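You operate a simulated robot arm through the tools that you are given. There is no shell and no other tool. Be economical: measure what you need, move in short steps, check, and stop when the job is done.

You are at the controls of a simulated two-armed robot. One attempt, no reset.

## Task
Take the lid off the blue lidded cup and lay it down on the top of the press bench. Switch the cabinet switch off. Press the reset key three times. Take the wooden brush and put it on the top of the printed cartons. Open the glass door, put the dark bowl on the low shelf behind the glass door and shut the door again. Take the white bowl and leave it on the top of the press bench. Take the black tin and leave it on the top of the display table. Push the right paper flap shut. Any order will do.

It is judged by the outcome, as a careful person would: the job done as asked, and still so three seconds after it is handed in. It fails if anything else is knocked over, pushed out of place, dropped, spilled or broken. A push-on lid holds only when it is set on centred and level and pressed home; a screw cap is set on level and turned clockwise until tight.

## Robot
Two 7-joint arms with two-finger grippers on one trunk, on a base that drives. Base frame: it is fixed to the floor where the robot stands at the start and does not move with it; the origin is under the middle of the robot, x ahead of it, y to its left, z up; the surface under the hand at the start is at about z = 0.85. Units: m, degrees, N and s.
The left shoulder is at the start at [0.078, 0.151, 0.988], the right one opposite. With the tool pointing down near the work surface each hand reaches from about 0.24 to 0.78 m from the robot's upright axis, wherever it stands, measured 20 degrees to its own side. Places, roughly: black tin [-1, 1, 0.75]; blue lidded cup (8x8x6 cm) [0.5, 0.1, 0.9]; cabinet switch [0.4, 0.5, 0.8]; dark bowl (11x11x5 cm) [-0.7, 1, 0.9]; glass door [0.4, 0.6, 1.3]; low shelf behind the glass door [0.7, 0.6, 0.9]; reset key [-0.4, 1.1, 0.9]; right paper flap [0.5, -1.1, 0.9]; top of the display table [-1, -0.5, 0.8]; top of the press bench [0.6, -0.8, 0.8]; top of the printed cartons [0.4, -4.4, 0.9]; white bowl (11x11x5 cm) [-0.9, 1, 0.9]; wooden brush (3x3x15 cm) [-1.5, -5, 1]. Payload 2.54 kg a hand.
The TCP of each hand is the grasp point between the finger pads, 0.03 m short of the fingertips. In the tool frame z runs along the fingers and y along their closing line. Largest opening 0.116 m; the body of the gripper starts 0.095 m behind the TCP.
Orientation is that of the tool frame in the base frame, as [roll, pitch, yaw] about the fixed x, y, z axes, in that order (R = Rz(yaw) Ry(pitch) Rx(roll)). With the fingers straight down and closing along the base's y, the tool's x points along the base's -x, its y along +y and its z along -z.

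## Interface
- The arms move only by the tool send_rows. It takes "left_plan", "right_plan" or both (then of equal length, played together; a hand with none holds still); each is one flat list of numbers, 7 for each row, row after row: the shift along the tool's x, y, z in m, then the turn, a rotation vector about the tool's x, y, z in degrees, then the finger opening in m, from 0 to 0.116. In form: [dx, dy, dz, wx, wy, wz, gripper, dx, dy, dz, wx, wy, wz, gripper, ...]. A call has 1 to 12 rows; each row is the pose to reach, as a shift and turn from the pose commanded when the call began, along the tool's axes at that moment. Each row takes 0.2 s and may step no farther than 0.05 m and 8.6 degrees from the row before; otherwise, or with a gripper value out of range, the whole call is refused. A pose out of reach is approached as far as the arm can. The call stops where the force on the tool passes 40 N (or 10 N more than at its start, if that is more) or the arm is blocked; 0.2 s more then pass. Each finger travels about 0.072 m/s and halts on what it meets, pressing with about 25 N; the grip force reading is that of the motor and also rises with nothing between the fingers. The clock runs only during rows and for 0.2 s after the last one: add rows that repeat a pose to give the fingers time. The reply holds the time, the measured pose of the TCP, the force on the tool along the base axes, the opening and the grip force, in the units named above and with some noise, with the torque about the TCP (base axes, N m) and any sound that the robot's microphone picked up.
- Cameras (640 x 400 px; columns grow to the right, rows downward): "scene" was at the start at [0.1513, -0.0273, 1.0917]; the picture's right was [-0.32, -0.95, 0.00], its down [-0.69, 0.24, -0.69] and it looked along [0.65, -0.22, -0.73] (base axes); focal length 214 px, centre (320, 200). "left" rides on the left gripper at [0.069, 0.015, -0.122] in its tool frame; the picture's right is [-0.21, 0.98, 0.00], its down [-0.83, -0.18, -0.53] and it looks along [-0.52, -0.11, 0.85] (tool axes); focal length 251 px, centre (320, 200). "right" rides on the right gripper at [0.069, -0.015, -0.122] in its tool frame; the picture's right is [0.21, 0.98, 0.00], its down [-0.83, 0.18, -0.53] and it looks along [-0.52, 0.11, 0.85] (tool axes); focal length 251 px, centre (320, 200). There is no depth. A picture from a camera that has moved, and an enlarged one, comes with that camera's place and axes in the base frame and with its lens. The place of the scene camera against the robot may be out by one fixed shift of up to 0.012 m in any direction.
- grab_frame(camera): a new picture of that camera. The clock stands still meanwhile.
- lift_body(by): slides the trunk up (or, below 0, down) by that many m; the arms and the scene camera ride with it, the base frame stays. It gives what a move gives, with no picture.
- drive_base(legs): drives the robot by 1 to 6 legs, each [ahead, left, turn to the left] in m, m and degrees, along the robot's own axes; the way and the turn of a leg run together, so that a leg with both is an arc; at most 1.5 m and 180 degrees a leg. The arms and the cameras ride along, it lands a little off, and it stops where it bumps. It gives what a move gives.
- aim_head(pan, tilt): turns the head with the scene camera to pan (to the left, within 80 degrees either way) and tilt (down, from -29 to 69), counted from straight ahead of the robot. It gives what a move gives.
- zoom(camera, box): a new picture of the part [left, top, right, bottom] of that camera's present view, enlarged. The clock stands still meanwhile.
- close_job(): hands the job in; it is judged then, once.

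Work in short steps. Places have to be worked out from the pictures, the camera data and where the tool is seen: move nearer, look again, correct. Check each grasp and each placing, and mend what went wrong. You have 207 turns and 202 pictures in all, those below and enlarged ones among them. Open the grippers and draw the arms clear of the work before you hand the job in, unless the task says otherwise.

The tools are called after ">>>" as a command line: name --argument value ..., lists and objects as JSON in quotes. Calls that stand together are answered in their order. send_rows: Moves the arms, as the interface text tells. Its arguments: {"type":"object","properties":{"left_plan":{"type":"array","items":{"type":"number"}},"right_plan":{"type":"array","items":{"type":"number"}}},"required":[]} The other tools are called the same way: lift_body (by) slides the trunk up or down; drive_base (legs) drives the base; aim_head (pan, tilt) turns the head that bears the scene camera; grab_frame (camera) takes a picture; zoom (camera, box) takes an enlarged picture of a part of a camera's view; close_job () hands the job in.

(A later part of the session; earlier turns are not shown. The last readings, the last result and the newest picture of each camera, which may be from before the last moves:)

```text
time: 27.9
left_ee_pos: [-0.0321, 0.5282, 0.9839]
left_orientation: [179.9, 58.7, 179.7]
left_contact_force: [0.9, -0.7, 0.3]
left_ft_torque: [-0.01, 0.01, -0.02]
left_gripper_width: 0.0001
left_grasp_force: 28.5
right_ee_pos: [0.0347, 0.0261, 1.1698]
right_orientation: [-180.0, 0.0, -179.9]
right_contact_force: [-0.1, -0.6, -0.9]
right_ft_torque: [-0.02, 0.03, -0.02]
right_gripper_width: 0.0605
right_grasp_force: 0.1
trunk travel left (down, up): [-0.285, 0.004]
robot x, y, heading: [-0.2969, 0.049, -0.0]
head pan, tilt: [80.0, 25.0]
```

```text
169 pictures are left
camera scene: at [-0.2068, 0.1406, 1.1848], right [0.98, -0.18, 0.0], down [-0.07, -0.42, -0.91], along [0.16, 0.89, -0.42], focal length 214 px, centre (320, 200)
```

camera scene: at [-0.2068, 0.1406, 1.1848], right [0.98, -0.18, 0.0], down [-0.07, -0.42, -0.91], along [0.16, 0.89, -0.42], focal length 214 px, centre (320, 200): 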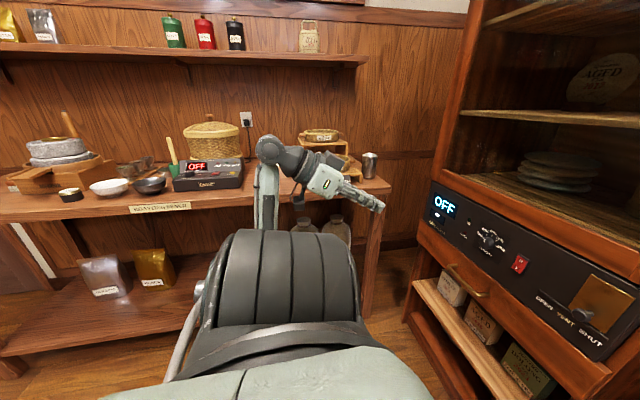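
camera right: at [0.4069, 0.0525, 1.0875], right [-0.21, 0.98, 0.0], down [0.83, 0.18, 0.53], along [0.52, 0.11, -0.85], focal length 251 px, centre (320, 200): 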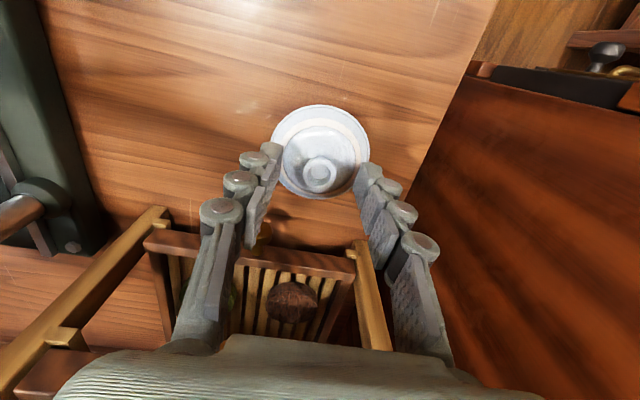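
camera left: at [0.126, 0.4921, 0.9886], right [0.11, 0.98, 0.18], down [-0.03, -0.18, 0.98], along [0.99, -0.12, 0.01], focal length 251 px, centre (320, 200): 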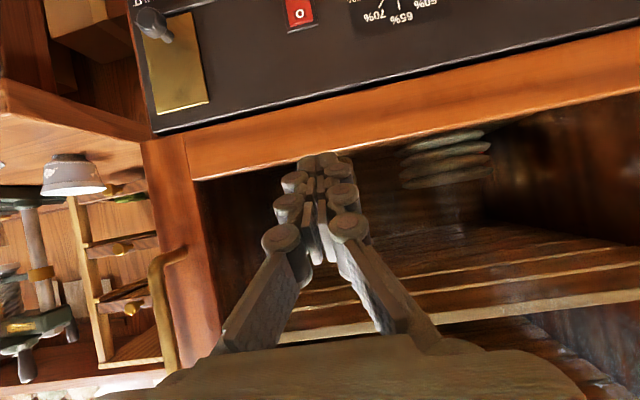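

Handle confirmed at ≈(0.345, 0.30). Bringing the left hand level (pointing +x) to a pre-grasp point in front of it, gripper open.

>>> send_rows --left_plan '[-0.029, -0.0285, 0.016, 0, -3.9, 0, 0.01, -0.0585, -0.057, 0.032, 0, -7.8, 0, 0.02, -0.088, -0.0855, 0.048, 0, -11.7, 0, 0.04, -0.117, -0.114, 0.064, 0, -15.6, 0, 0.06, -0.146, -0.1425, 0.08, 0, -19.4, 0, 0.07, -0.1755, -0.171, 0.096, 0, -23.3, 0, 0.07, -0.205, -0.2, 0.112, 0, -27.2, 0, 0.07, -0.234, -0.228, 0.1275, 0, -31, 0, 0.07, -0.234, -0.228, 0.1275, 0, -31, 0, 0.07]'

>>> grab_frame --camera "left"

>>> aim_head --pan 35 --tilt 15

>>> grab_frame --camera "scene"

```text
time: 29.9
left_ee_pos: [0.2468, 0.3123, 1.1385]
left_orientation: [176.3, 89.8, 176.2]
left_contact_force: [0.4, 1.7, -0.9]
left_ft_torque: [-0.03, -0.02, -0.02]
left_gripper_width: 0.0701
left_grasp_force: 0.0
left hand out of reach, approached as far as the arm can: row 1, 2, 3, 4, 5, 6, 7, 8, 9
right_ee_pos: [0.0334, 0.029, 1.1699]
right_orientation: [-180.0, 0.0, 179.9]
right_contact_force: [-1.3, 0.6, -0.3]
right_ft_torque: [-0.04, -0.04, 0.0]
right_gripper_width: 0.06
right_grasp_force: 0.0
trunk travel left (down, up): [-0.285, 0.004]
robot x, y, heading: [-0.2993, 0.0524, -0.1]
head pan, tilt: [80.0, 25.0]
```

```text
168 pictures are left
camera left: at [0.1248, 0.3271, 1.0696], right [0.01, 0.98, 0.21], down [-0.53, -0.18, 0.83], along [0.85, -0.12, 0.52], focal length 251 px, centre (320, 200)
```

left: 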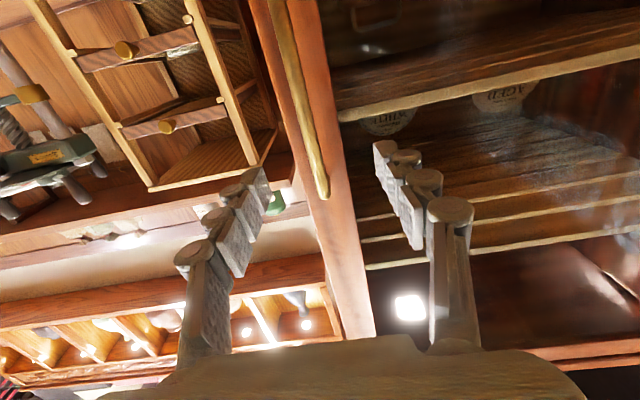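

```text
time: 31.0
left_ee_pos: [0.2462, 0.3125, 1.1385]
left_orientation: [166.7, 89.7, 166.5]
left_contact_force: [0.0, 0.2, 1.0]
left_ft_torque: [0.02, 0.03, 0.0]
left_gripper_width: 0.07
left_grasp_force: 0.0
right_ee_pos: [0.0341, 0.0261, 1.1694]
right_orientation: [180.0, 0.0, 179.9]
right_contact_force: [3.0, -9.7, 0.0]
right_ft_torque: [1.43, 0.35, 1.02]
right_gripper_width: 0.0601
right_grasp_force: 0.0
trunk travel left (down, up): [-0.285, 0.004]
robot x, y, heading: [-0.2964, 0.0524, -0.6]
head pan, tilt: [35.0, 15.0]
```

```text
167 pictures are left
camera scene: at [-0.1479, 0.1053, 1.2004], right [0.59, -0.81, 0.0], down [-0.21, -0.16, -0.96], along [0.78, 0.57, -0.26], focal length 214 px, centre (320, 200)
```

scene: 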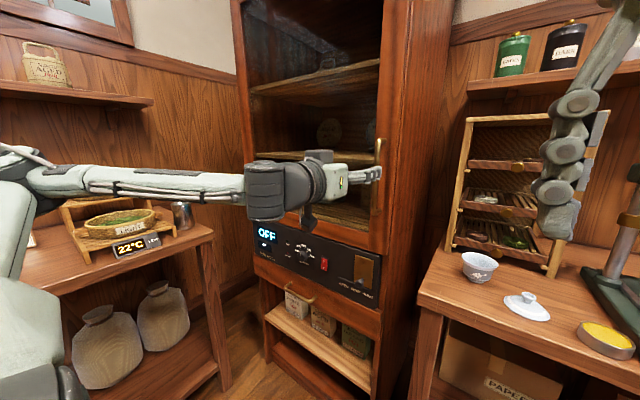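

Right hand seems to have brushed the turning head (9.7 N); I move it aside to the right, while the left hand goes forward onto the handle bar (y≈0.30).

>>> send_rows --right_plan '[0, -0.04, 0, 0, 0, 0, 0.06, 0, -0.08, 0, 0, 0, 0, 0.06, -0.02, -0.12, 0.0, 0, 0, 0, 0.06, -0.04, -0.16, 0.0, 0, 0, 0, 0.06, -0.05, -0.2, 0.0, 0, 0, 0, 0.06]' --left_plan '[0.005, -0.006, 0.0, 0, 0, 0, 0.07, 0.01, -0.011, 0.02, 0, 0, 0, 0.07, 0.02, -0.011, 0.04, 0, 0, 0, 0.07, 0.02, -0.011, 0.06, 0, 0, 0, 0.07, 0.02, -0.011, 0.075, 0, 0, 0, 0.07]'

>>> grab_frame --camera "left"

>>> zoom --camera "scene" --box '[290, 120, 450, 260]'

```text
time: 32.2
left_ee_pos: [0.3197, 0.2995, 1.1173]
left_orientation: [151.5, 89.8, 151.4]
left_contact_force: [-0.6, 0.2, -0.4]
left_ft_torque: [-0.01, -0.05, -0.06]
left_gripper_width: 0.0698
left_grasp_force: 0.0
left hand out of reach, approached as far as the arm can: row 1
right_ee_pos: [0.0853, -0.1753, 1.1713]
right_orientation: [179.8, 0.0, 179.8]
right_contact_force: [0.6, -0.3, 0.2]
right_ft_torque: [0.03, 0.0, 0.0]
right_gripper_width: 0.0601
right_grasp_force: 0.1
trunk travel left (down, up): [-0.285, 0.004]
robot x, y, heading: [-0.3004, 0.0489, -0.2]
head pan, tilt: [35.0, 15.0]
```

```text
166 pictures are left
camera left: at [0.1992, 0.3144, 1.0495], right [0.0, 0.98, 0.22], down [-0.53, -0.18, 0.83], along [0.85, -0.12, 0.52], focal length 251 px, centre (320, 200)
```

left: 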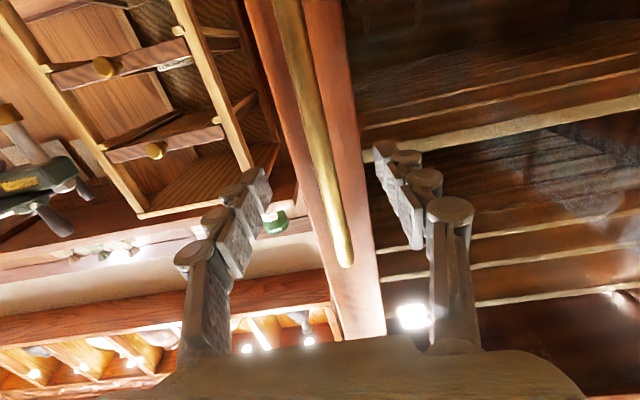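

```text
2.86 times, centred on (370, 190) of scene
camera zoom: at [-0.1465, 0.1027, 1.201], right [0.57, -0.82, 0.0], down [-0.21, -0.15, -0.97], along [0.79, 0.55, -0.26], focal length 613 px, centre (177, 229)
```

zoom: 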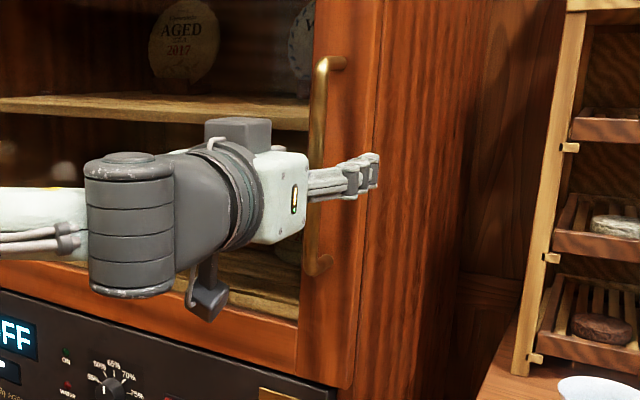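

Bar is between the fingers, about 2.5 cm ahead of the TCP. Advancing and closing.

>>> send_rows --left_plan '[0, 0, 0.012, 0, 0, 0, 0.07, 0, 0, 0.024, 0, 0, 0, 0.07, 0, 0, 0.024, 0, 0, 0, 0.03, 0, 0, 0.024, 0, 0, 0, 0.0, 0, 0, 0.024, 0, 0, 0, 0.0, 0, 0, 0.024, 0, 0, 0, 0.0]'

>>> grab_frame --camera "left"

```text
time: 33.6
left_ee_pos: [0.344, 0.3027, 1.1183]
left_orientation: [-152.2, 89.8, -152.0]
left_contact_force: [0.4, 13.6, 2.8]
left_ft_torque: [0.1, 0.3, 0.06]
left_gripper_width: 0.0111
left_grasp_force: 37.1
right_ee_pos: [0.0836, -0.1711, 1.1707]
right_orientation: [-179.9, 0.1, 179.9]
right_contact_force: [-0.5, 0.1, -0.4]
right_ft_torque: [0.0, 0.0, 0.01]
right_gripper_width: 0.06
right_grasp_force: 0.1
trunk travel left (down, up): [-0.285, 0.004]
robot x, y, heading: [-0.2991, 0.0519, -0.3]
head pan, tilt: [35.0, 15.0]
```

```text
164 pictures are left
camera left: at [0.2233, 0.3172, 1.0496], right [0.0, 0.98, 0.21], down [-0.53, -0.18, 0.83], along [0.85, -0.11, 0.52], focal length 251 px, centre (320, 200)
```

left: 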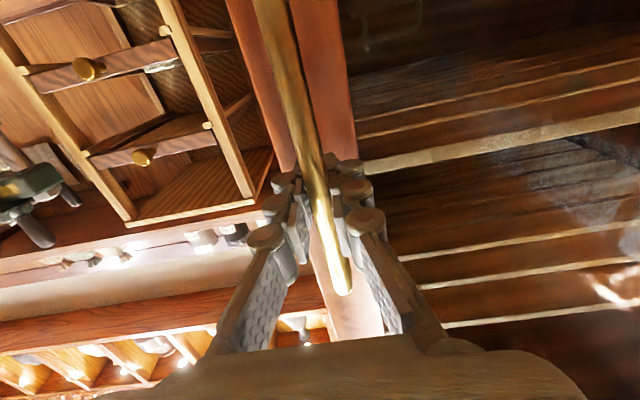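

Gripped. Pulling along the door's arc (about 16°).

>>> send_rows --left_plan '[0, 0.001, -0.01, 1, 0, 0, 0, 0, 0.0017, -0.0198, 2, 0, 0, 0, 0, 0.0057, -0.0492, 5, 0, 0, 0, 0, 0.011, -0.0785, 8, 0, 0, 0, 0, 0.0207, -0.117, 12, 0, 0, 0, 0, 0.033, -0.1547, 16, 0, 0, 0]'

>>> grab_frame --camera "scene"

```text
time: 35.0
left_ee_pos: [0.1984, 0.3313, 1.1201]
left_orientation: [-169.7, 89.1, 172.8]
left_contact_force: [-7.9, -25.5, -29.9]
left_ft_torque: [0.32, -0.15, 0.16]
left_gripper_width: 0.0116
left_grasp_force: 37.4
left hand out of reach, approached as far as the arm can: row 6
right_ee_pos: [0.0849, -0.1767, 1.1698]
right_orientation: [179.9, -0.1, 179.8]
right_contact_force: [0.3, 0.3, -0.3]
right_ft_torque: [0.0, -0.02, 0.0]
right_gripper_width: 0.0599
right_grasp_force: 0.0
trunk travel left (down, up): [-0.285, 0.004]
robot x, y, heading: [-0.3006, 0.0473, -0.5]
head pan, tilt: [35.0, 15.0]
```

```text
163 pictures are left
camera scene: at [-0.1458, 0.1006, 1.2002], right [0.57, -0.82, 0.0], down [-0.21, -0.15, -0.97], along [0.79, 0.55, -0.26], focal length 214 px, centre (320, 200)
```

scene: 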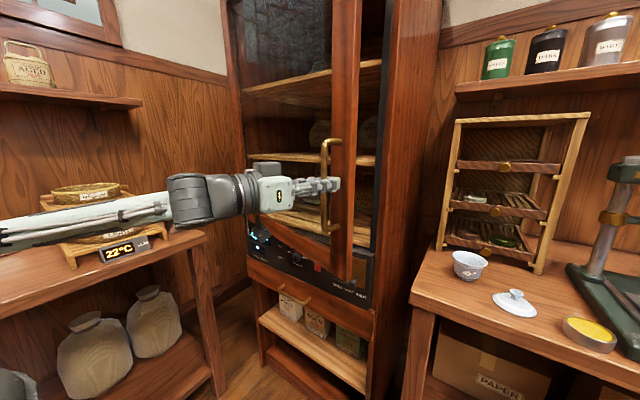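

Door is ~15° open. Opening the fingers, then backing the base along the hand's axis to free the bar.

>>> send_rows --left_plan '[0, 0, 0.0, 0, 0, 0, 0.03, 0, 0, 0.0, 0, 0, 0, 0.06, 0, 0, 0, 0, 0, 0, 0.08]'

>>> drive_base --legs '[[-0.14, 0.035, 0]]'

>>> grab_frame --camera "scene"

>>> grab_frame --camera "left"

```text
time: 35.8
left_ee_pos: [0.2005, 0.3408, 1.1261]
left_orientation: [173.0, 89.8, 156.8]
left_contact_force: [-0.4, -0.2, 0.1]
left_ft_torque: [0.02, 0.0, -0.02]
left_gripper_width: 0.0801
left_grasp_force: 0.0
right_ee_pos: [0.0843, -0.1747, 1.1707]
right_orientation: [179.9, -0.1, 179.9]
right_contact_force: [0.4, 0.0, 0.0]
right_ft_torque: [0.02, 0.02, 0.01]
right_gripper_width: 0.06
right_grasp_force: 0.1
trunk travel left (down, up): [-0.285, 0.004]
robot x, y, heading: [-0.298, 0.0514, -0.1]
head pan, tilt: [35.0, 15.0]
```

```text
time: 37.2
left_ee_pos: [0.0722, 0.3789, 1.1247]
left_orientation: [155.7, 89.7, 139.9]
left_contact_force: [0.4, 0.7, 0.7]
left_ft_torque: [-0.01, -0.02, 0.0]
left_gripper_width: 0.0798
left_grasp_force: 0.0
right_ee_pos: [-0.0385, -0.1364, 1.1723]
right_orientation: [179.9, 0.0, -179.6]
right_contact_force: [0.6, 0.6, -0.6]
right_ft_torque: [0.0, -0.02, -0.01]
right_gripper_width: 0.0603
right_grasp_force: 0.0
trunk travel left (down, up): [-0.285, 0.004]
robot x, y, heading: [-0.4238, 0.0888, 0.3]
head pan, tilt: [35.0, 15.0]
stopped in leg 1: the robot was blocked; the commanded pose is now the measured one
```

```text
162 pictures are left
camera scene: at [-0.2714, 0.1387, 1.2008], right [0.58, -0.82, 0.0], down [-0.21, -0.15, -0.97], along [0.79, 0.56, -0.26], focal length 214 px, centre (320, 200)
```

scene: 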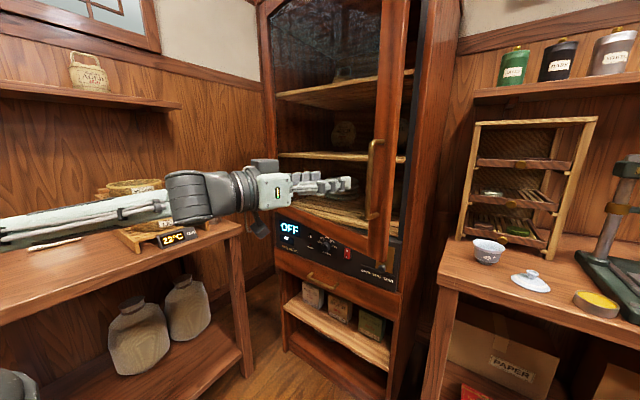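

```text
161 pictures are left
camera left: at [-0.0398, 0.427, 1.057], right [0.27, 0.94, 0.22], down [-0.56, -0.03, 0.83], along [0.78, -0.34, 0.52], focal length 251 px, centre (320, 200)
```

left: 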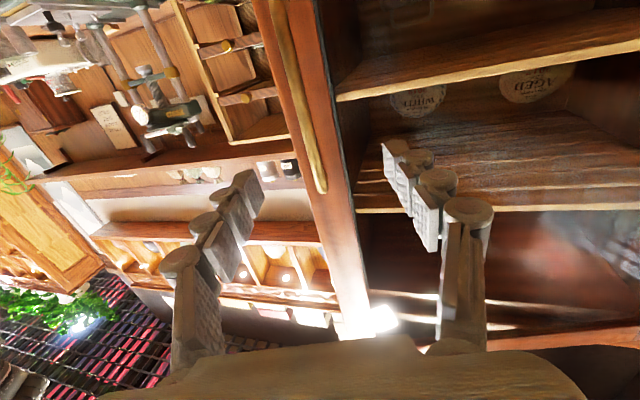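

The base was blocked while backing up — I need to see what is around. Looking right/back and left/back.

>>> aim_head --pan -80 --tilt 40

>>> grab_frame --camera "scene"

>>> aim_head --pan 80 --tilt 45

>>> grab_frame --camera "scene"

```text
time: 39.2
left_ee_pos: [0.0704, 0.379, 1.1265]
left_orientation: [152.8, 89.8, 137.1]
left_contact_force: [1.3, -0.1, -0.9]
left_ft_torque: [-0.02, 0.01, 0.02]
left_gripper_width: 0.0797
left_grasp_force: 0.2
right_ee_pos: [-0.0393, -0.1354, 1.1718]
right_orientation: [179.9, 0.1, -179.5]
right_contact_force: [-0.6, -0.9, 0.1]
right_ft_torque: [-0.01, 0.02, -0.03]
right_gripper_width: 0.06
right_grasp_force: 0.1
trunk travel left (down, up): [-0.285, 0.004]
robot x, y, heading: [-0.4253, 0.0852, 0.2]
head pan, tilt: [-80.0, 40.0]
```

```text
160 pictures are left
camera scene: at [-0.3329, 0.001, 1.1614], right [-0.98, -0.18, 0.0], down [-0.12, 0.63, -0.77], along [0.14, -0.75, -0.64], focal length 214 px, centre (320, 200)
```

scene: 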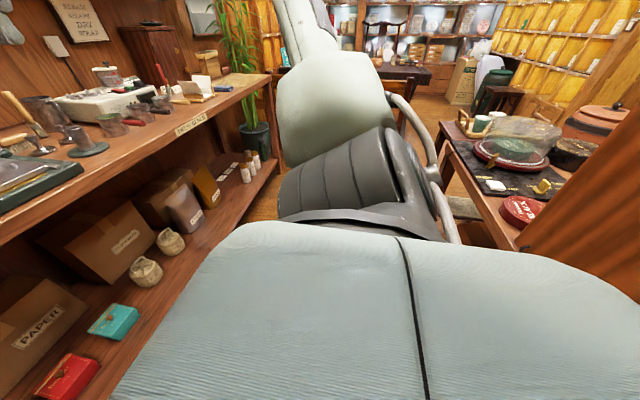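

```text
time: 41.6
left_ee_pos: [0.0713, 0.3802, 1.1255]
left_orientation: [152.9, 89.8, 137.1]
left_contact_force: [-0.4, 0.1, 0.6]
left_ft_torque: [0.03, 0.01, 0.01]
left_gripper_width: 0.0802
left_grasp_force: 0.0
right_ee_pos: [-0.0392, -0.1357, 1.1722]
right_orientation: [179.9, 0.1, -179.5]
right_contact_force: [0.0, -0.5, 0.0]
right_ft_torque: [0.02, 0.0, 0.02]
right_gripper_width: 0.0601
right_grasp_force: 0.0
trunk travel left (down, up): [-0.285, 0.004]
robot x, y, heading: [-0.4235, 0.088, 0.5]
head pan, tilt: [80.0, 45.0]
```

```text
159 pictures are left
camera scene: at [-0.3347, 0.1648, 1.1541], right [0.99, -0.17, 0.0], down [-0.12, -0.7, -0.71], along [0.12, 0.7, -0.71], focal length 214 px, centre (320, 200)
```

scene: 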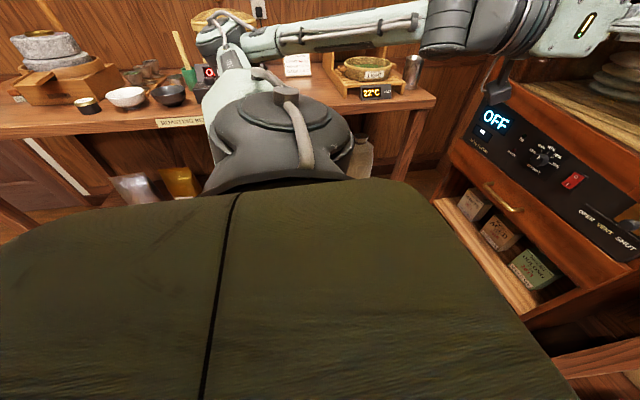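

Something behind limits the base. I continue with the door from here: swing the left hand to the right of the door's edge, fingers closed and yawed left so it can hook behind the edge.

>>> send_rows --left_plan '[0, -0.0425, 0.0, -7.6, 0, 0, 0.05, 0, -0.085, 0.005, -15.2, 0, 0, 0.03, 0, -0.1275, 0.015, -22.8, 0, 0, 0.01, 0, -0.17, 0.025, -30.4, 0, 0, 0, 0, -0.2125, 0.035, -38, 0, 0, 0, 0, -0.255, 0.045, -45.6, 0, 0, 0]'

>>> aim_head --pan 35 --tilt 20

>>> grab_frame --camera "scene"

>>> grab_frame --camera "left"

```text
time: 43.0
left_ee_pos: [0.0471, 0.1203, 1.1267]
left_orientation: [95.7, 89.7, 125.7]
left_contact_force: [0.8, -0.3, -0.4]
left_ft_torque: [0.01, -0.03, 0.06]
left_gripper_width: 0.0
left_grasp_force: 24.5
left hand out of reach, approached as far as the arm can: row 1, 2, 3, 4
right_ee_pos: [-0.0375, -0.1374, 1.171]
right_orientation: [179.7, 0.2, -179.6]
right_contact_force: [1.6, 0.8, 0.2]
right_ft_torque: [0.06, 0.1, 0.0]
right_gripper_width: 0.06
right_grasp_force: 0.1
trunk travel left (down, up): [-0.285, 0.004]
robot x, y, heading: [-0.4243, 0.0837, 0.3]
head pan, tilt: [80.0, 45.0]
```

```text
time: 44.2
left_ee_pos: [0.0469, 0.1212, 1.1272]
left_orientation: [107.8, 89.9, 137.6]
left_contact_force: [0.3, -0.7, 0.4]
left_ft_torque: [0.01, -0.04, 0.0]
left_gripper_width: 0.0
left_grasp_force: 25.1
right_ee_pos: [-0.0395, -0.1357, 1.1714]
right_orientation: [179.8, 0.2, -179.6]
right_contact_force: [0.6, 0.3, 0.1]
right_ft_torque: [0.01, 0.01, 0.0]
right_gripper_width: 0.0601
right_grasp_force: 0.1
trunk travel left (down, up): [-0.285, 0.004]
robot x, y, heading: [-0.4235, 0.084, 0.6]
head pan, tilt: [35.0, 20.0]
```

```text
158 pictures are left
camera scene: at [-0.2724, 0.1386, 1.1928], right [0.58, -0.81, 0.0], down [-0.28, -0.2, -0.94], along [0.77, 0.54, -0.34], focal length 214 px, centre (320, 200)
```

scene: 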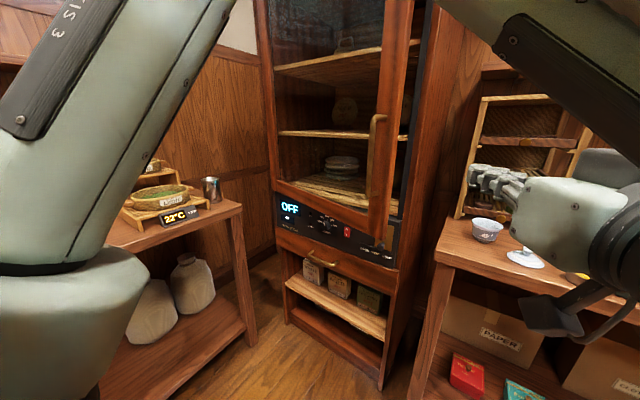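

```text
157 pictures are left
camera left: at [-0.0659, 0.0726, 1.0585], right [-0.49, 0.85, 0.22], down [-0.37, -0.43, 0.83], along [0.79, 0.32, 0.52], focal length 251 px, centre (320, 200)
```

left: 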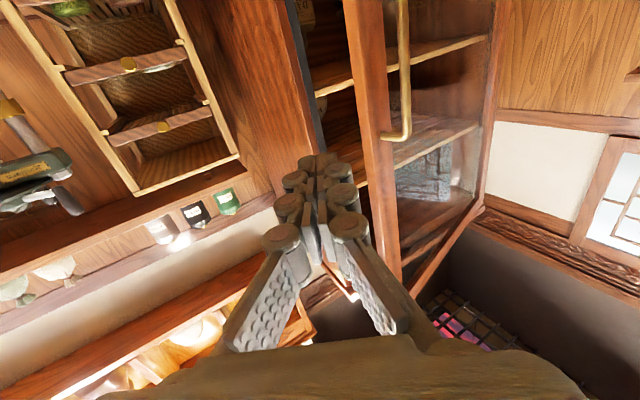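

Geometry agrees with the prediction (edge inner corner ≈[0.25, 0.27]). Advancing 0.27 m along the fingers into the gap.

>>> send_rows --left_plan '[0, 0, 0.045, 0, 0, 0, 0, 0, 0, 0.09, 0, 0, 0, 0, 0, 0, 0.135, 0, 0, 0, 0, 0, 0, 0.18, 0, 0, 0, 0, 0, 0, 0.225, 0, 0, 0, 0, 0, 0, 0.265, 0, 0, 0, 0]'

>>> grab_frame --camera "left"

>>> grab_frame --camera "scene"

```text
time: 45.6
left_ee_pos: [0.276, 0.2568, 1.1252]
left_orientation: [107.5, 89.7, 137.3]
left_contact_force: [0.1, 0.8, 0.1]
left_ft_torque: [0.01, -0.01, 0.01]
left_gripper_width: 0.0001
left_grasp_force: 24.9
right_ee_pos: [-0.0379, -0.1355, 1.1717]
right_orientation: [180.0, 0.2, -179.4]
right_contact_force: [0.4, 1.2, -0.4]
right_ft_torque: [-0.01, 0.02, -0.01]
right_gripper_width: 0.0598
right_grasp_force: 0.1
trunk travel left (down, up): [-0.285, 0.004]
robot x, y, heading: [-0.4263, 0.0851, 0.3]
head pan, tilt: [35.0, 20.0]
```

```text
156 pictures are left
camera left: at [0.1638, 0.2095, 1.0564], right [-0.49, 0.85, 0.22], down [-0.37, -0.43, 0.83], along [0.79, 0.32, 0.52], focal length 251 px, centre (320, 200)
```

left: 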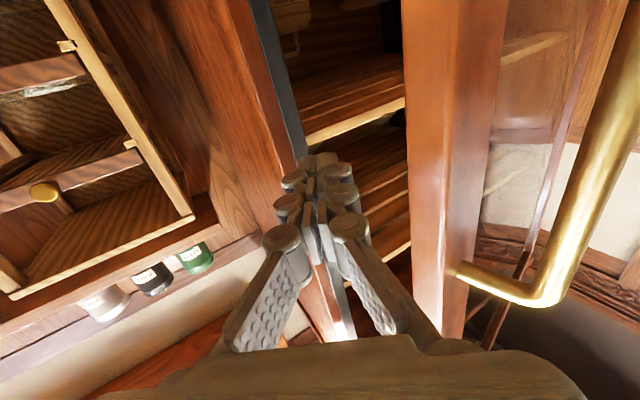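

```text
155 pictures are left
camera scene: at [-0.2719, 0.1389, 1.1927], right [0.58, -0.82, 0.0], down [-0.28, -0.2, -0.94], along [0.77, 0.54, -0.34], focal length 214 px, centre (320, 200)
```

scene: 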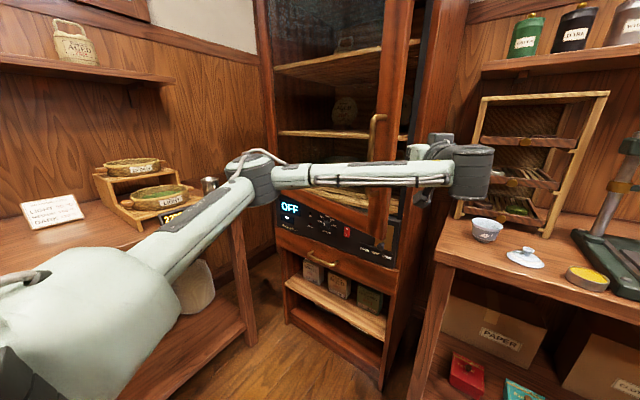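

Fingers are past the edge, with the door to their left. Pulling along the arc by ~20°.

>>> send_rows --left_plan '[0, 0.0185, -0.02, 2.5, 0, 0, 0, 0, 0.0374, -0.0395, 5, 0, 0, 0, 0, 0.0575, -0.058, 7.5, 0, 0, 0, 0, 0.0778, -0.076, 10, 0, 0, 0, 0, 0.0995, -0.092, 12.5, 0, 0, 0, 0, 0.1213, -0.1083, 15, 0, 0, 0, 0, 0.144, -0.1225, 17.5, 0, 0, 0, 0, 0.1674, -0.1368, 20, 0, 0, 0]'

>>> grab_frame --camera "scene"

>>> grab_frame --camera "left"

```text
time: 47.4
left_ee_pos: [0.1165, 0.3296, 1.1458]
left_orientation: [124.8, 89.8, 134.6]
left_contact_force: [-0.5, -0.5, -0.2]
left_ft_torque: [-0.01, -0.01, -0.01]
left_gripper_width: 0.0001
left_grasp_force: 24.8
left hand out of reach, approached as far as the arm can: row 7, 8
right_ee_pos: [-0.0401, -0.1347, 1.1734]
right_orientation: [-180.0, 0.2, -179.4]
right_contact_force: [0.5, 0.1, -0.1]
right_ft_torque: [-0.01, -0.01, 0.03]
right_gripper_width: 0.0601
right_grasp_force: 0.2
trunk travel left (down, up): [-0.285, 0.004]
robot x, y, heading: [-0.4239, 0.0836, 0.3]
head pan, tilt: [35.0, 20.0]
```

```text
154 pictures are left
camera scene: at [-0.2727, 0.1389, 1.1928], right [0.58, -0.82, 0.0], down [-0.28, -0.2, -0.94], along [0.77, 0.54, -0.34], focal length 214 px, centre (320, 200)
```

scene: 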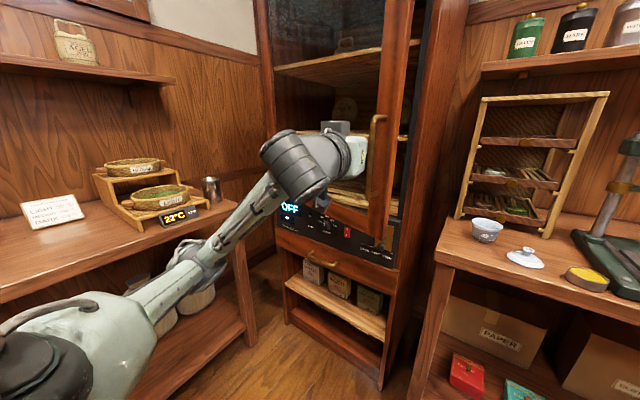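

```text
153 pictures are left
camera left: at [-0.0054, 0.3233, 1.0766], right [-0.17, 0.96, 0.22], down [-0.49, -0.27, 0.83], along [0.85, 0.03, 0.52], focal length 251 px, centre (320, 200)
```

left: 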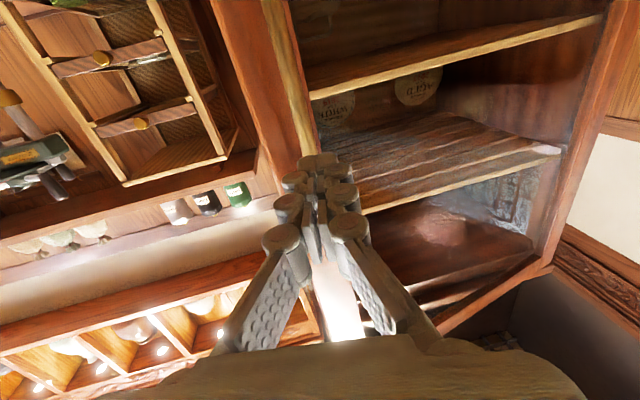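

The hand slipped by without catching the edge. I look closer at where the door edge really is.

>>> zoom --camera "scene" --box '[240, 90, 460, 260]'

>>> zoom --camera "left" --box '[160, 0, 400, 200]'

```text
2.35 times, centred on (350, 175) of scene
camera zoom: at [-0.2727, 0.1389, 1.1928], right [0.58, -0.82, 0.0], down [-0.28, -0.2, -0.94], along [0.77, 0.54, -0.34], focal length 505 px, centre (249, 259)
```

zoom: 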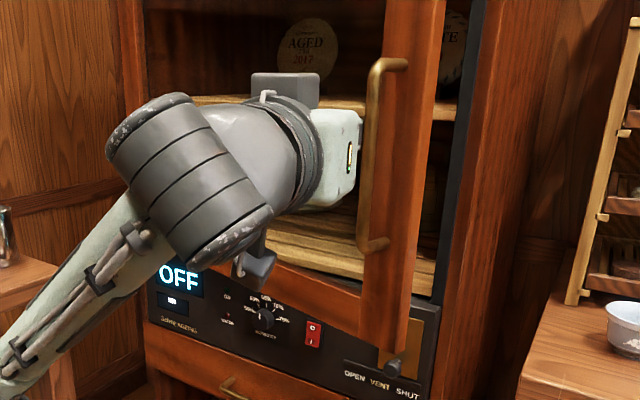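

```text
2.00 times, centred on (280, 100) of left
camera zoom: at [-0.0054, 0.3233, 1.0766], right [-0.17, 0.96, 0.22], down [-0.49, -0.27, 0.83], along [0.85, 0.03, 0.52], focal length 503 px, centre (400, 400)
```

zoom: 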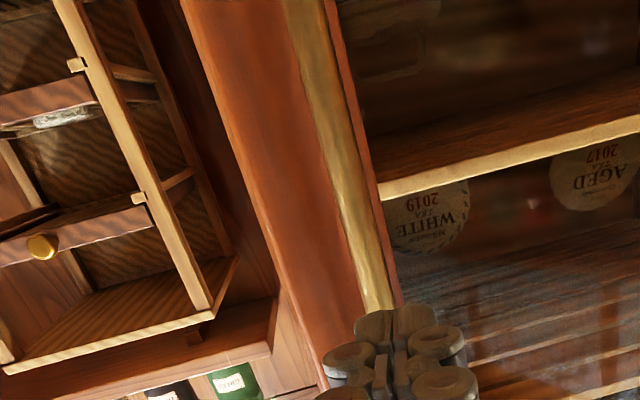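

The edge is at ≈(0.27, 0.30), door only ~11° open, so I was too shallow. Going back around and yawing a bit more to insert deeper.

>>> send_rows --left_plan '[0.005, 0, -0.04, 0, 0, 0, 0, 0.01, -0.02, -0.075, -5, 0, 0, 0, 0.02, -0.065, -0.09, -10, 0, 0, 0, 0.02, -0.11, -0.1, -15, 0, 0, 0, 0.02, -0.155, -0.105, -20, 0, 0, 0, 0.02, -0.195, -0.105, -25, 0, 0, 0]'

>>> grab_frame --camera "left"

```text
time: 48.8
left_ee_pos: [0.1261, 0.2152, 1.1427]
left_orientation: [-18.9, 87.2, -2.1]
left_contact_force: [-1.2, -5.2, 1.6]
left_ft_torque: [-0.07, 0.15, 0.48]
left_gripper_width: 0.0002
left_grasp_force: 25.3
left hand out of reach, approached as far as the arm can: row 1, 2, 3, 4, 5, 6
right_ee_pos: [-0.0334, -0.1368, 1.1686]
right_orientation: [179.9, -0.2, -179.6]
right_contact_force: [2.0, 0.4, -0.3]
right_ft_torque: [-0.01, 0.2, 0.0]
right_gripper_width: 0.0596
right_grasp_force: 0.0
trunk travel left (down, up): [-0.285, 0.004]
robot x, y, heading: [-0.4232, 0.0867, 0.4]
head pan, tilt: [35.0, 20.0]
```

```text
150 pictures are left
camera left: at [0.01, 0.194, 1.0685], right [-0.29, 0.94, 0.2], down [-0.5, -0.33, 0.8], along [0.82, 0.14, 0.56], focal length 251 px, centre (320, 200)
```

left: 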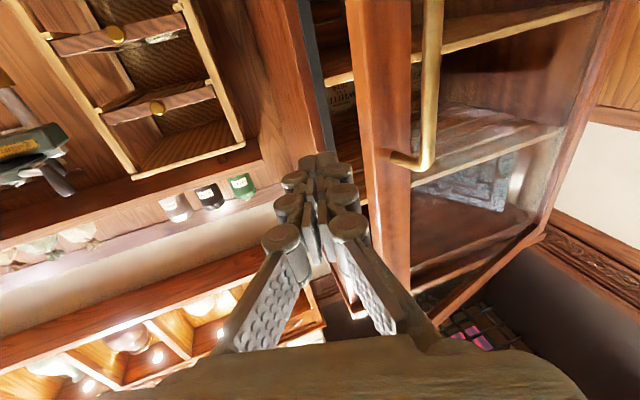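

Inner corner now judged ≈(0.26–0.28, 0.30–0.31). Inserting deeper to TCP ≈(0.315, 0.265), yaw ~32°.

>>> send_rows --left_plan '[0.005, -0.015, 0.03, -5, 0, 0, 0, 0.01, -0.018, 0.07, -10, 0, 0, 0, 0.015, -0.015, 0.115, -15, 0, 0, 0, 0.02, -0.01, 0.16, -15, 0, 0, 0, 0.02, -0.008, 0.195, -15, 0, 0, 0]'

>>> grab_frame --camera "left"

>>> zoom --camera "scene" --box '[240, 90, 460, 260]'

```text
time: 50.0
left_ee_pos: [0.3036, 0.2712, 1.1403]
left_orientation: [-40.8, 86.4, -8.8]
left_contact_force: [-0.8, 0.2, 0.9]
left_ft_torque: [-0.02, 0.0, -0.02]
left_gripper_width: 0.0004
left_grasp_force: 25.3
right_ee_pos: [-0.0383, -0.1355, 1.1718]
right_orientation: [179.9, 0.0, -179.5]
right_contact_force: [0.1, 0.3, -1.3]
right_ft_torque: [0.0, -0.03, 0.0]
right_gripper_width: 0.0597
right_grasp_force: 0.1
trunk travel left (down, up): [-0.285, 0.004]
robot x, y, heading: [-0.428, 0.0853, 0.6]
head pan, tilt: [35.0, 20.0]
```

```text
149 pictures are left
camera left: at [0.199, 0.2181, 1.0651], right [-0.53, 0.83, 0.17], down [-0.41, -0.43, 0.81], along [0.74, 0.36, 0.57], focal length 251 px, centre (320, 200)
```

left: 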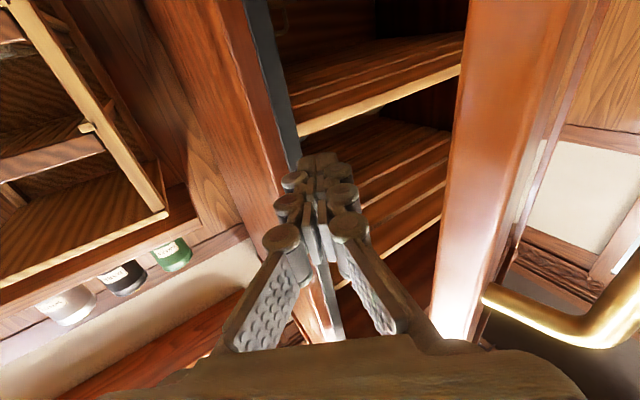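

```text
2.35 times, centred on (350, 175) of scene
camera zoom: at [-0.2721, 0.1384, 1.1927], right [0.58, -0.82, 0.0], down [-0.28, -0.2, -0.94], along [0.77, 0.54, -0.34], focal length 505 px, centre (249, 259)
```

zoom: 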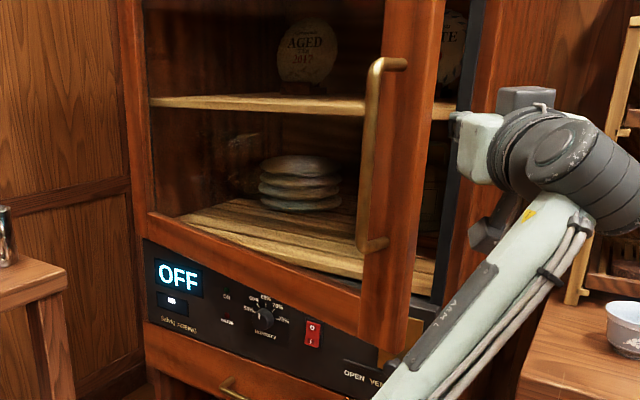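

The edge corner is at ≈(0.248, 0.297): now fingers are well behind it. Moving left to catch it, then pulling along the arc.

>>> send_rows --left_plan '[0, 0.0225, 0, 0, 0, 0, 0, 0, 0.046, 0, 0, 0, 0, 0, 0, 0.0807, -0.0347, 2, 0, 0, 0, 0, 0.1197, -0.067, 4, 0, 0, 0, 0, 0.1614, -0.0942, 6, 0, 0, 0, 0, 0.2034, -0.1199, 8, 0, 0, 0]'

>>> grab_frame --camera "scene"

>>> grab_frame --camera "left"

```text
refused: row 4 steps farther than a row can; nothing moved
```

```text
147 pictures are left
camera scene: at [-0.2721, 0.1384, 1.1927], right [0.58, -0.82, 0.0], down [-0.28, -0.2, -0.94], along [0.77, 0.54, -0.34], focal length 214 px, centre (320, 200)
```

scene: 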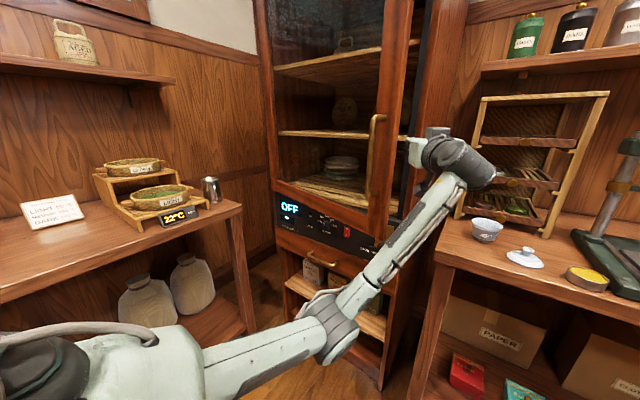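

```text
146 pictures are left
camera left: at [0.199, 0.2181, 1.0651], right [-0.53, 0.83, 0.17], down [-0.41, -0.43, 0.81], along [0.74, 0.36, 0.57], focal length 251 px, centre (320, 200)
```

left: 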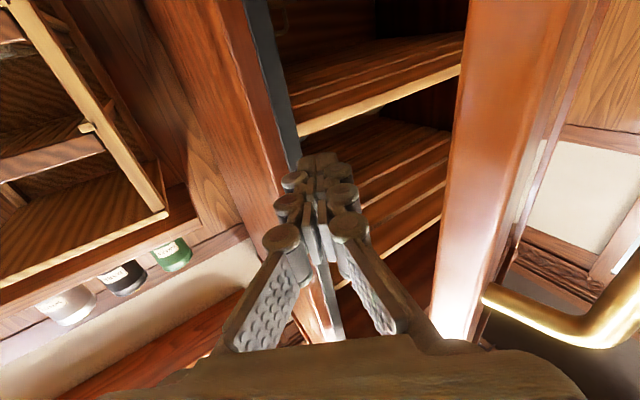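

A row was slightly too long; resending with smaller steps.

>>> send_rows --left_plan '[0, 0.0225, 0, 0, 0, 0, 0, 0, 0.046, 0, 0, 0, 0, 0, 0, 0.075, -0.027, 2, 0, 0, 0, 0, 0.105, -0.055, 4, 0, 0, 0, 0, 0.14, -0.08, 6, 0, 0, 0, 0, 0.175, -0.103, 8, 0, 0, 0, 0, 0.207, -0.122, 10, 0, 0, 0]'

>>> grab_frame --camera "scene"

>>> grab_frame --camera "left"

```text
time: 51.6
left_ee_pos: [0.1128, 0.3782, 1.1331]
left_orientation: [-31.8, 86.4, -9.8]
left_contact_force: [0.1, 0.3, 0.3]
left_ft_torque: [0.01, 0.0, -0.01]
left_gripper_width: 0.0
left_grasp_force: 25.1
left hand out of reach, approached as far as the arm can: row 7
right_ee_pos: [-0.0386, -0.1356, 1.1716]
right_orientation: [179.9, 0.0, -179.5]
right_contact_force: [0.1, 0.0, -0.6]
right_ft_torque: [-0.04, 0.01, 0.03]
right_gripper_width: 0.0601
right_grasp_force: 0.1
trunk travel left (down, up): [-0.285, 0.004]
robot x, y, heading: [-0.4226, 0.0879, 0.6]
head pan, tilt: [35.0, 20.0]
```

```text
145 pictures are left
camera scene: at [-0.2721, 0.1386, 1.1927], right [0.58, -0.82, 0.0], down [-0.28, -0.2, -0.94], along [0.77, 0.54, -0.34], focal length 214 px, centre (320, 200)
```

scene: 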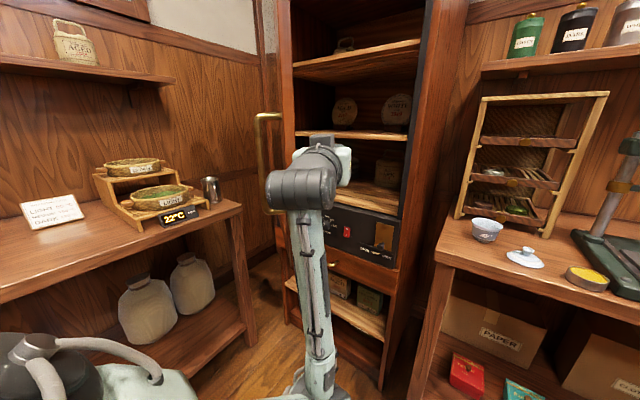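

```text
144 pictures are left
camera left: at [-0.0015, 0.3435, 1.057], right [-0.38, 0.91, 0.18], down [-0.48, -0.36, 0.8], along [0.79, 0.22, 0.57], focal length 251 px, centre (320, 200)
```

left: 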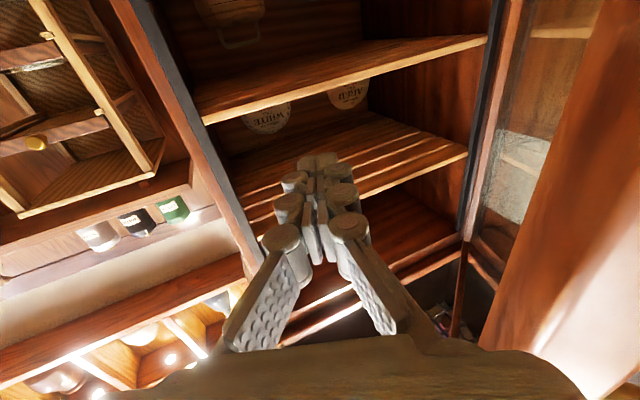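

The door swung open to ~45°. Pushing its inner face gently further with the left hand.

>>> send_rows --left_plan '[0, 0.03, 0.006, 0, 0, 0, 0, 0, 0.06, 0.012, 0, 0, 0, 0, 0, 0.09, 0.018, 0, 0, 0, 0, 0, 0.12, 0.024, 0, 0, 0, 0, 0, 0.15, 0.03, 0, 0, 0, 0, 0, 0.18, 0.036, 0, 0, 0, 0, 0, 0.2, 0.042, 0, 0, 0, 0, 0, 0.22, 0.048, 0, 0, 0, 0, 0, 0.24, 0.052, 0, 0, 0, 0, 0, 0.26, 0.056, 0, 0, 0, 0, 0, 0.28, 0.06, 0, 0, 0, 0, 0, 0.3, 0.063, 0, 0, 0, 0]'

>>> grab_frame --camera "scene"

```text
time: 54.2
left_ee_pos: [0.06, 0.682, 1.1239]
left_orientation: [-32.4, 86.4, -10.4]
left_contact_force: [0.2, -0.6, 0.5]
left_ft_torque: [-0.03, 0.01, -0.03]
left_gripper_width: 0.0001
left_grasp_force: 25.0
left hand out of reach, approached as far as the arm can: row 1, 2, 3
right_ee_pos: [-0.0379, -0.1351, 1.1709]
right_orientation: [-179.9, 0.3, -179.5]
right_contact_force: [0.0, -0.5, 0.8]
right_ft_torque: [0.01, 0.01, 0.0]
right_gripper_width: 0.0599
right_grasp_force: 0.0
trunk travel left (down, up): [-0.285, 0.004]
robot x, y, heading: [-0.4249, 0.084, 0.6]
head pan, tilt: [35.0, 20.0]
```

```text
143 pictures are left
camera scene: at [-0.2725, 0.1388, 1.1928], right [0.58, -0.82, 0.0], down [-0.28, -0.2, -0.94], along [0.77, 0.54, -0.34], focal length 214 px, centre (320, 200)
```

scene: 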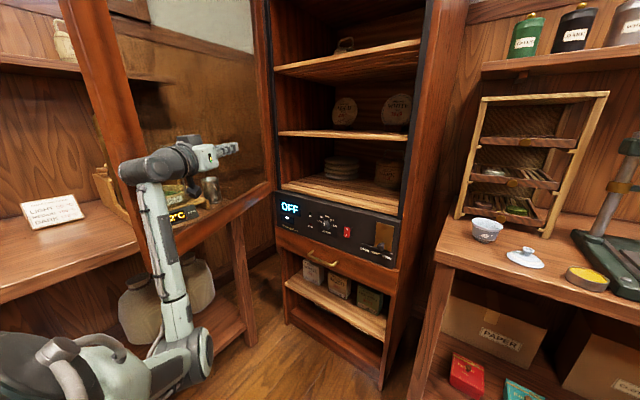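

Door is wide open (~75°). Checking the low shelf's free space.

>>> zoom --camera "scene" --box '[260, 110, 430, 230]'

```text
3.33 times, centred on (345, 170) of scene
camera zoom: at [-0.2725, 0.1388, 1.1928], right [0.58, -0.82, 0.0], down [-0.28, -0.2, -0.94], along [0.77, 0.54, -0.34], focal length 715 px, centre (237, 300)
```

zoom: 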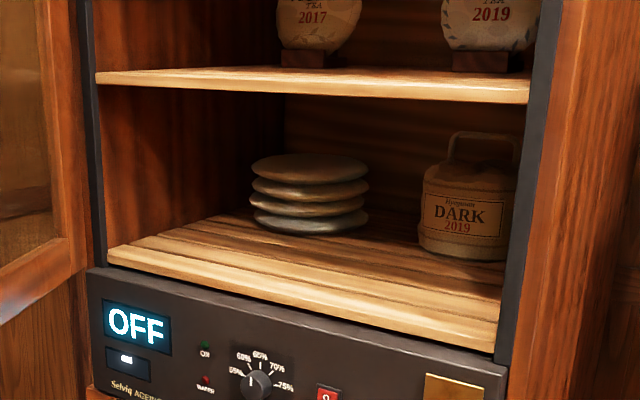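

The low shelf (top z≈0.92) is free at the front; target ≈(0.52, 0.56). Now retract the left arm away from the door to a neutral place before driving.

>>> send_rows --left_plan '[0, -0.045, 0.0, 2, 0, 0, 0, 0, -0.08, -0.035, 5, 0, 0, 0, 0, -0.1, -0.08, 9, 0, 0, 0, 0, -0.115, -0.125, 13, 0, 0, 0, 0, -0.13, -0.17, 17, 0, 0, 0, 0, -0.14, -0.21, 22, 0, 0, 0]'

>>> grab_frame --camera "scene"

```text
time: 55.6
left_ee_pos: [-0.073, 0.537, 1.1395]
left_orientation: [-9.6, 86.4, -9.8]
left_contact_force: [0.1, -0.1, 0.1]
left_ft_torque: [0.0, 0.0, 0.04]
left_gripper_width: 0.0
left_grasp_force: 25.5
left hand out of reach, approached as far as the arm can: row 4, 5, 6
right_ee_pos: [-0.0388, -0.1353, 1.1718]
right_orientation: [179.9, 0.2, -179.4]
right_contact_force: [0.3, -0.1, -0.3]
right_ft_torque: [0.0, -0.05, 0.01]
right_gripper_width: 0.06
right_grasp_force: 0.1
trunk travel left (down, up): [-0.285, 0.004]
robot x, y, heading: [-0.4246, 0.0841, 0.8]
head pan, tilt: [35.0, 20.0]
```

```text
141 pictures are left
camera scene: at [-0.2728, 0.1386, 1.1929], right [0.58, -0.82, 0.0], down [-0.28, -0.2, -0.94], along [0.77, 0.54, -0.34], focal length 214 px, centre (320, 200)
```

scene: 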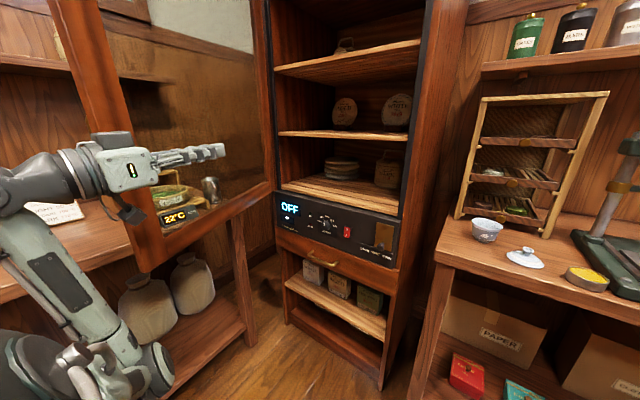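

Bringing the left hand in and tilting it down to 45°.

>>> send_rows --left_plan '[0, -0.02, 0, 0, 7.5, 0, 0.02, 0, -0.04, 0, 0, 15, 0, 0.04, 0, -0.06, -0.01, 0, 22.5, 0, 0.06, 0, -0.08, -0.02, 0, 30, 0, 0.06, 0, -0.1, -0.03, 0, 37.5, 0, 0.06, 0, -0.12, -0.04, 0, 45, 0, 0.06]'

>>> drive_base --legs '[[0.12, 0.1, 0], [0, 0, 90]]'

>>> aim_head --pan 0 --tilt 30

>>> grab_frame --camera "scene"

>>> aim_head --pan 75 --tilt 30

>>> grab_frame --camera "scene"

```text
time: 57.0
left_ee_pos: [-0.1125, 0.4203, 1.1397]
left_orientation: [-179.0, 48.4, -179.3]
left_contact_force: [0.9, -0.4, -0.1]
left_ft_torque: [0.02, 0.01, 0.03]
left_gripper_width: 0.0597
left_grasp_force: 0.0
left hand out of reach, approached as far as the arm can: row 1, 2
right_ee_pos: [-0.0385, -0.1373, 1.1727]
right_orientation: [179.9, 0.2, -179.5]
right_contact_force: [-0.4, -0.5, -0.7]
right_ft_torque: [-0.03, -0.02, -0.02]
right_gripper_width: 0.0602
right_grasp_force: 0.0
trunk travel left (down, up): [-0.285, 0.004]
robot x, y, heading: [-0.4215, 0.086, 0.6]
head pan, tilt: [35.0, 20.0]
```

```text
time: 58.5
left_ee_pos: [-0.015, 0.5139, 1.1412]
left_orientation: [-179.3, 49.0, -178.9]
left_contact_force: [0.2, 0.3, -0.4]
left_ft_torque: [-0.02, -0.01, 0.04]
left_gripper_width: 0.0598
left_grasp_force: 0.1
right_ee_pos: [0.0657, -0.0412, 1.1735]
right_orientation: [179.9, 0.4, -178.9]
right_contact_force: [-0.2, 0.4, -1.3]
right_ft_torque: [0.01, -0.02, 0.01]
right_gripper_width: 0.06
right_grasp_force: 0.1
trunk travel left (down, up): [-0.285, 0.004]
robot x, y, heading: [-0.3181, 0.1753, 1.1]
head pan, tilt: [35.0, 20.0]
stopped in leg 1: the robot was blocked; the commanded pose is now the measured one
```

```text
time: 59.5
left_ee_pos: [-0.0126, 0.5125, 1.1414]
left_orientation: [-179.3, 49.2, -179.1]
left_contact_force: [0.0, 0.0, 0.4]
left_ft_torque: [0.03, -0.02, 0.0]
left_gripper_width: 0.06
left_grasp_force: 0.1
right_ee_pos: [0.064, -0.0419, 1.1741]
right_orientation: [179.9, 0.6, -179.1]
right_contact_force: [0.0, 0.6, 0.1]
right_ft_torque: [-0.04, -0.01, -0.01]
right_gripper_width: 0.0599
right_grasp_force: 0.0
trunk travel left (down, up): [-0.285, 0.004]
robot x, y, heading: [-0.3176, 0.1758, 0.9]
head pan, tilt: [0.0, 30.0]
```

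```text
140 pictures are left
camera scene: at [-0.1573, 0.1766, 1.1778], right [0.02, -1.0, 0.0], down [-0.49, -0.01, -0.87], along [0.87, 0.01, -0.49], focal length 214 px, centre (320, 200)
```

scene: 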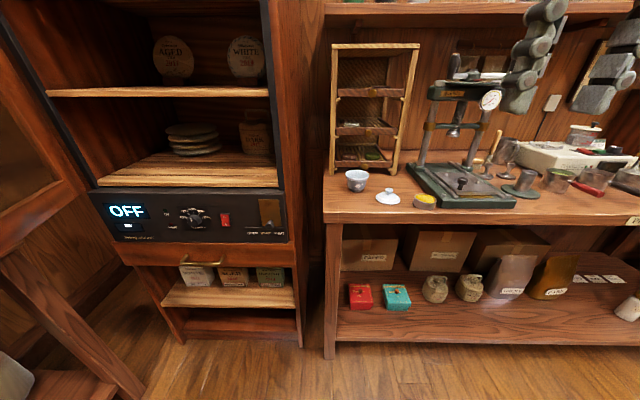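

```text
time: 61.0
left_ee_pos: [-0.0136, 0.5131, 1.1428]
left_orientation: [-179.3, 49.1, -179.1]
left_contact_force: [-0.8, -0.5, 0.0]
left_ft_torque: [0.0, -0.01, -0.02]
left_gripper_width: 0.0599
left_grasp_force: 0.1
right_ee_pos: [0.0649, -0.0427, 1.1733]
right_orientation: [179.9, 0.6, -179.1]
right_contact_force: [0.0, 0.1, 0.3]
right_ft_torque: [0.01, -0.03, 0.0]
right_gripper_width: 0.0598
right_grasp_force: 0.1
trunk travel left (down, up): [-0.285, 0.004]
robot x, y, heading: [-0.3186, 0.1742, 0.9]
head pan, tilt: [75.0, 30.0]
```

```text
139 pictures are left
camera scene: at [-0.2255, 0.2626, 1.1774], right [0.97, -0.24, 0.01], down [-0.12, -0.48, -0.87], along [0.22, 0.84, -0.5], focal length 214 px, centre (320, 200)
```

scene: 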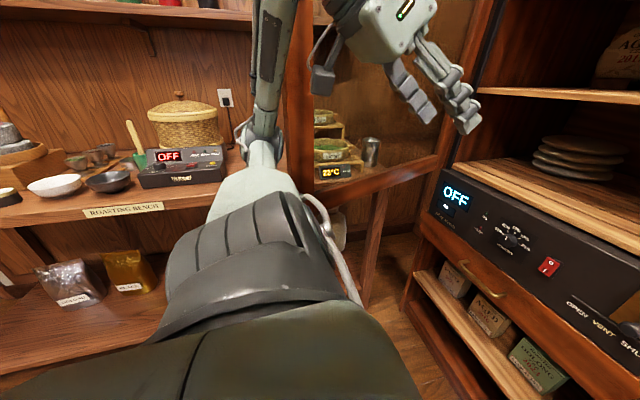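

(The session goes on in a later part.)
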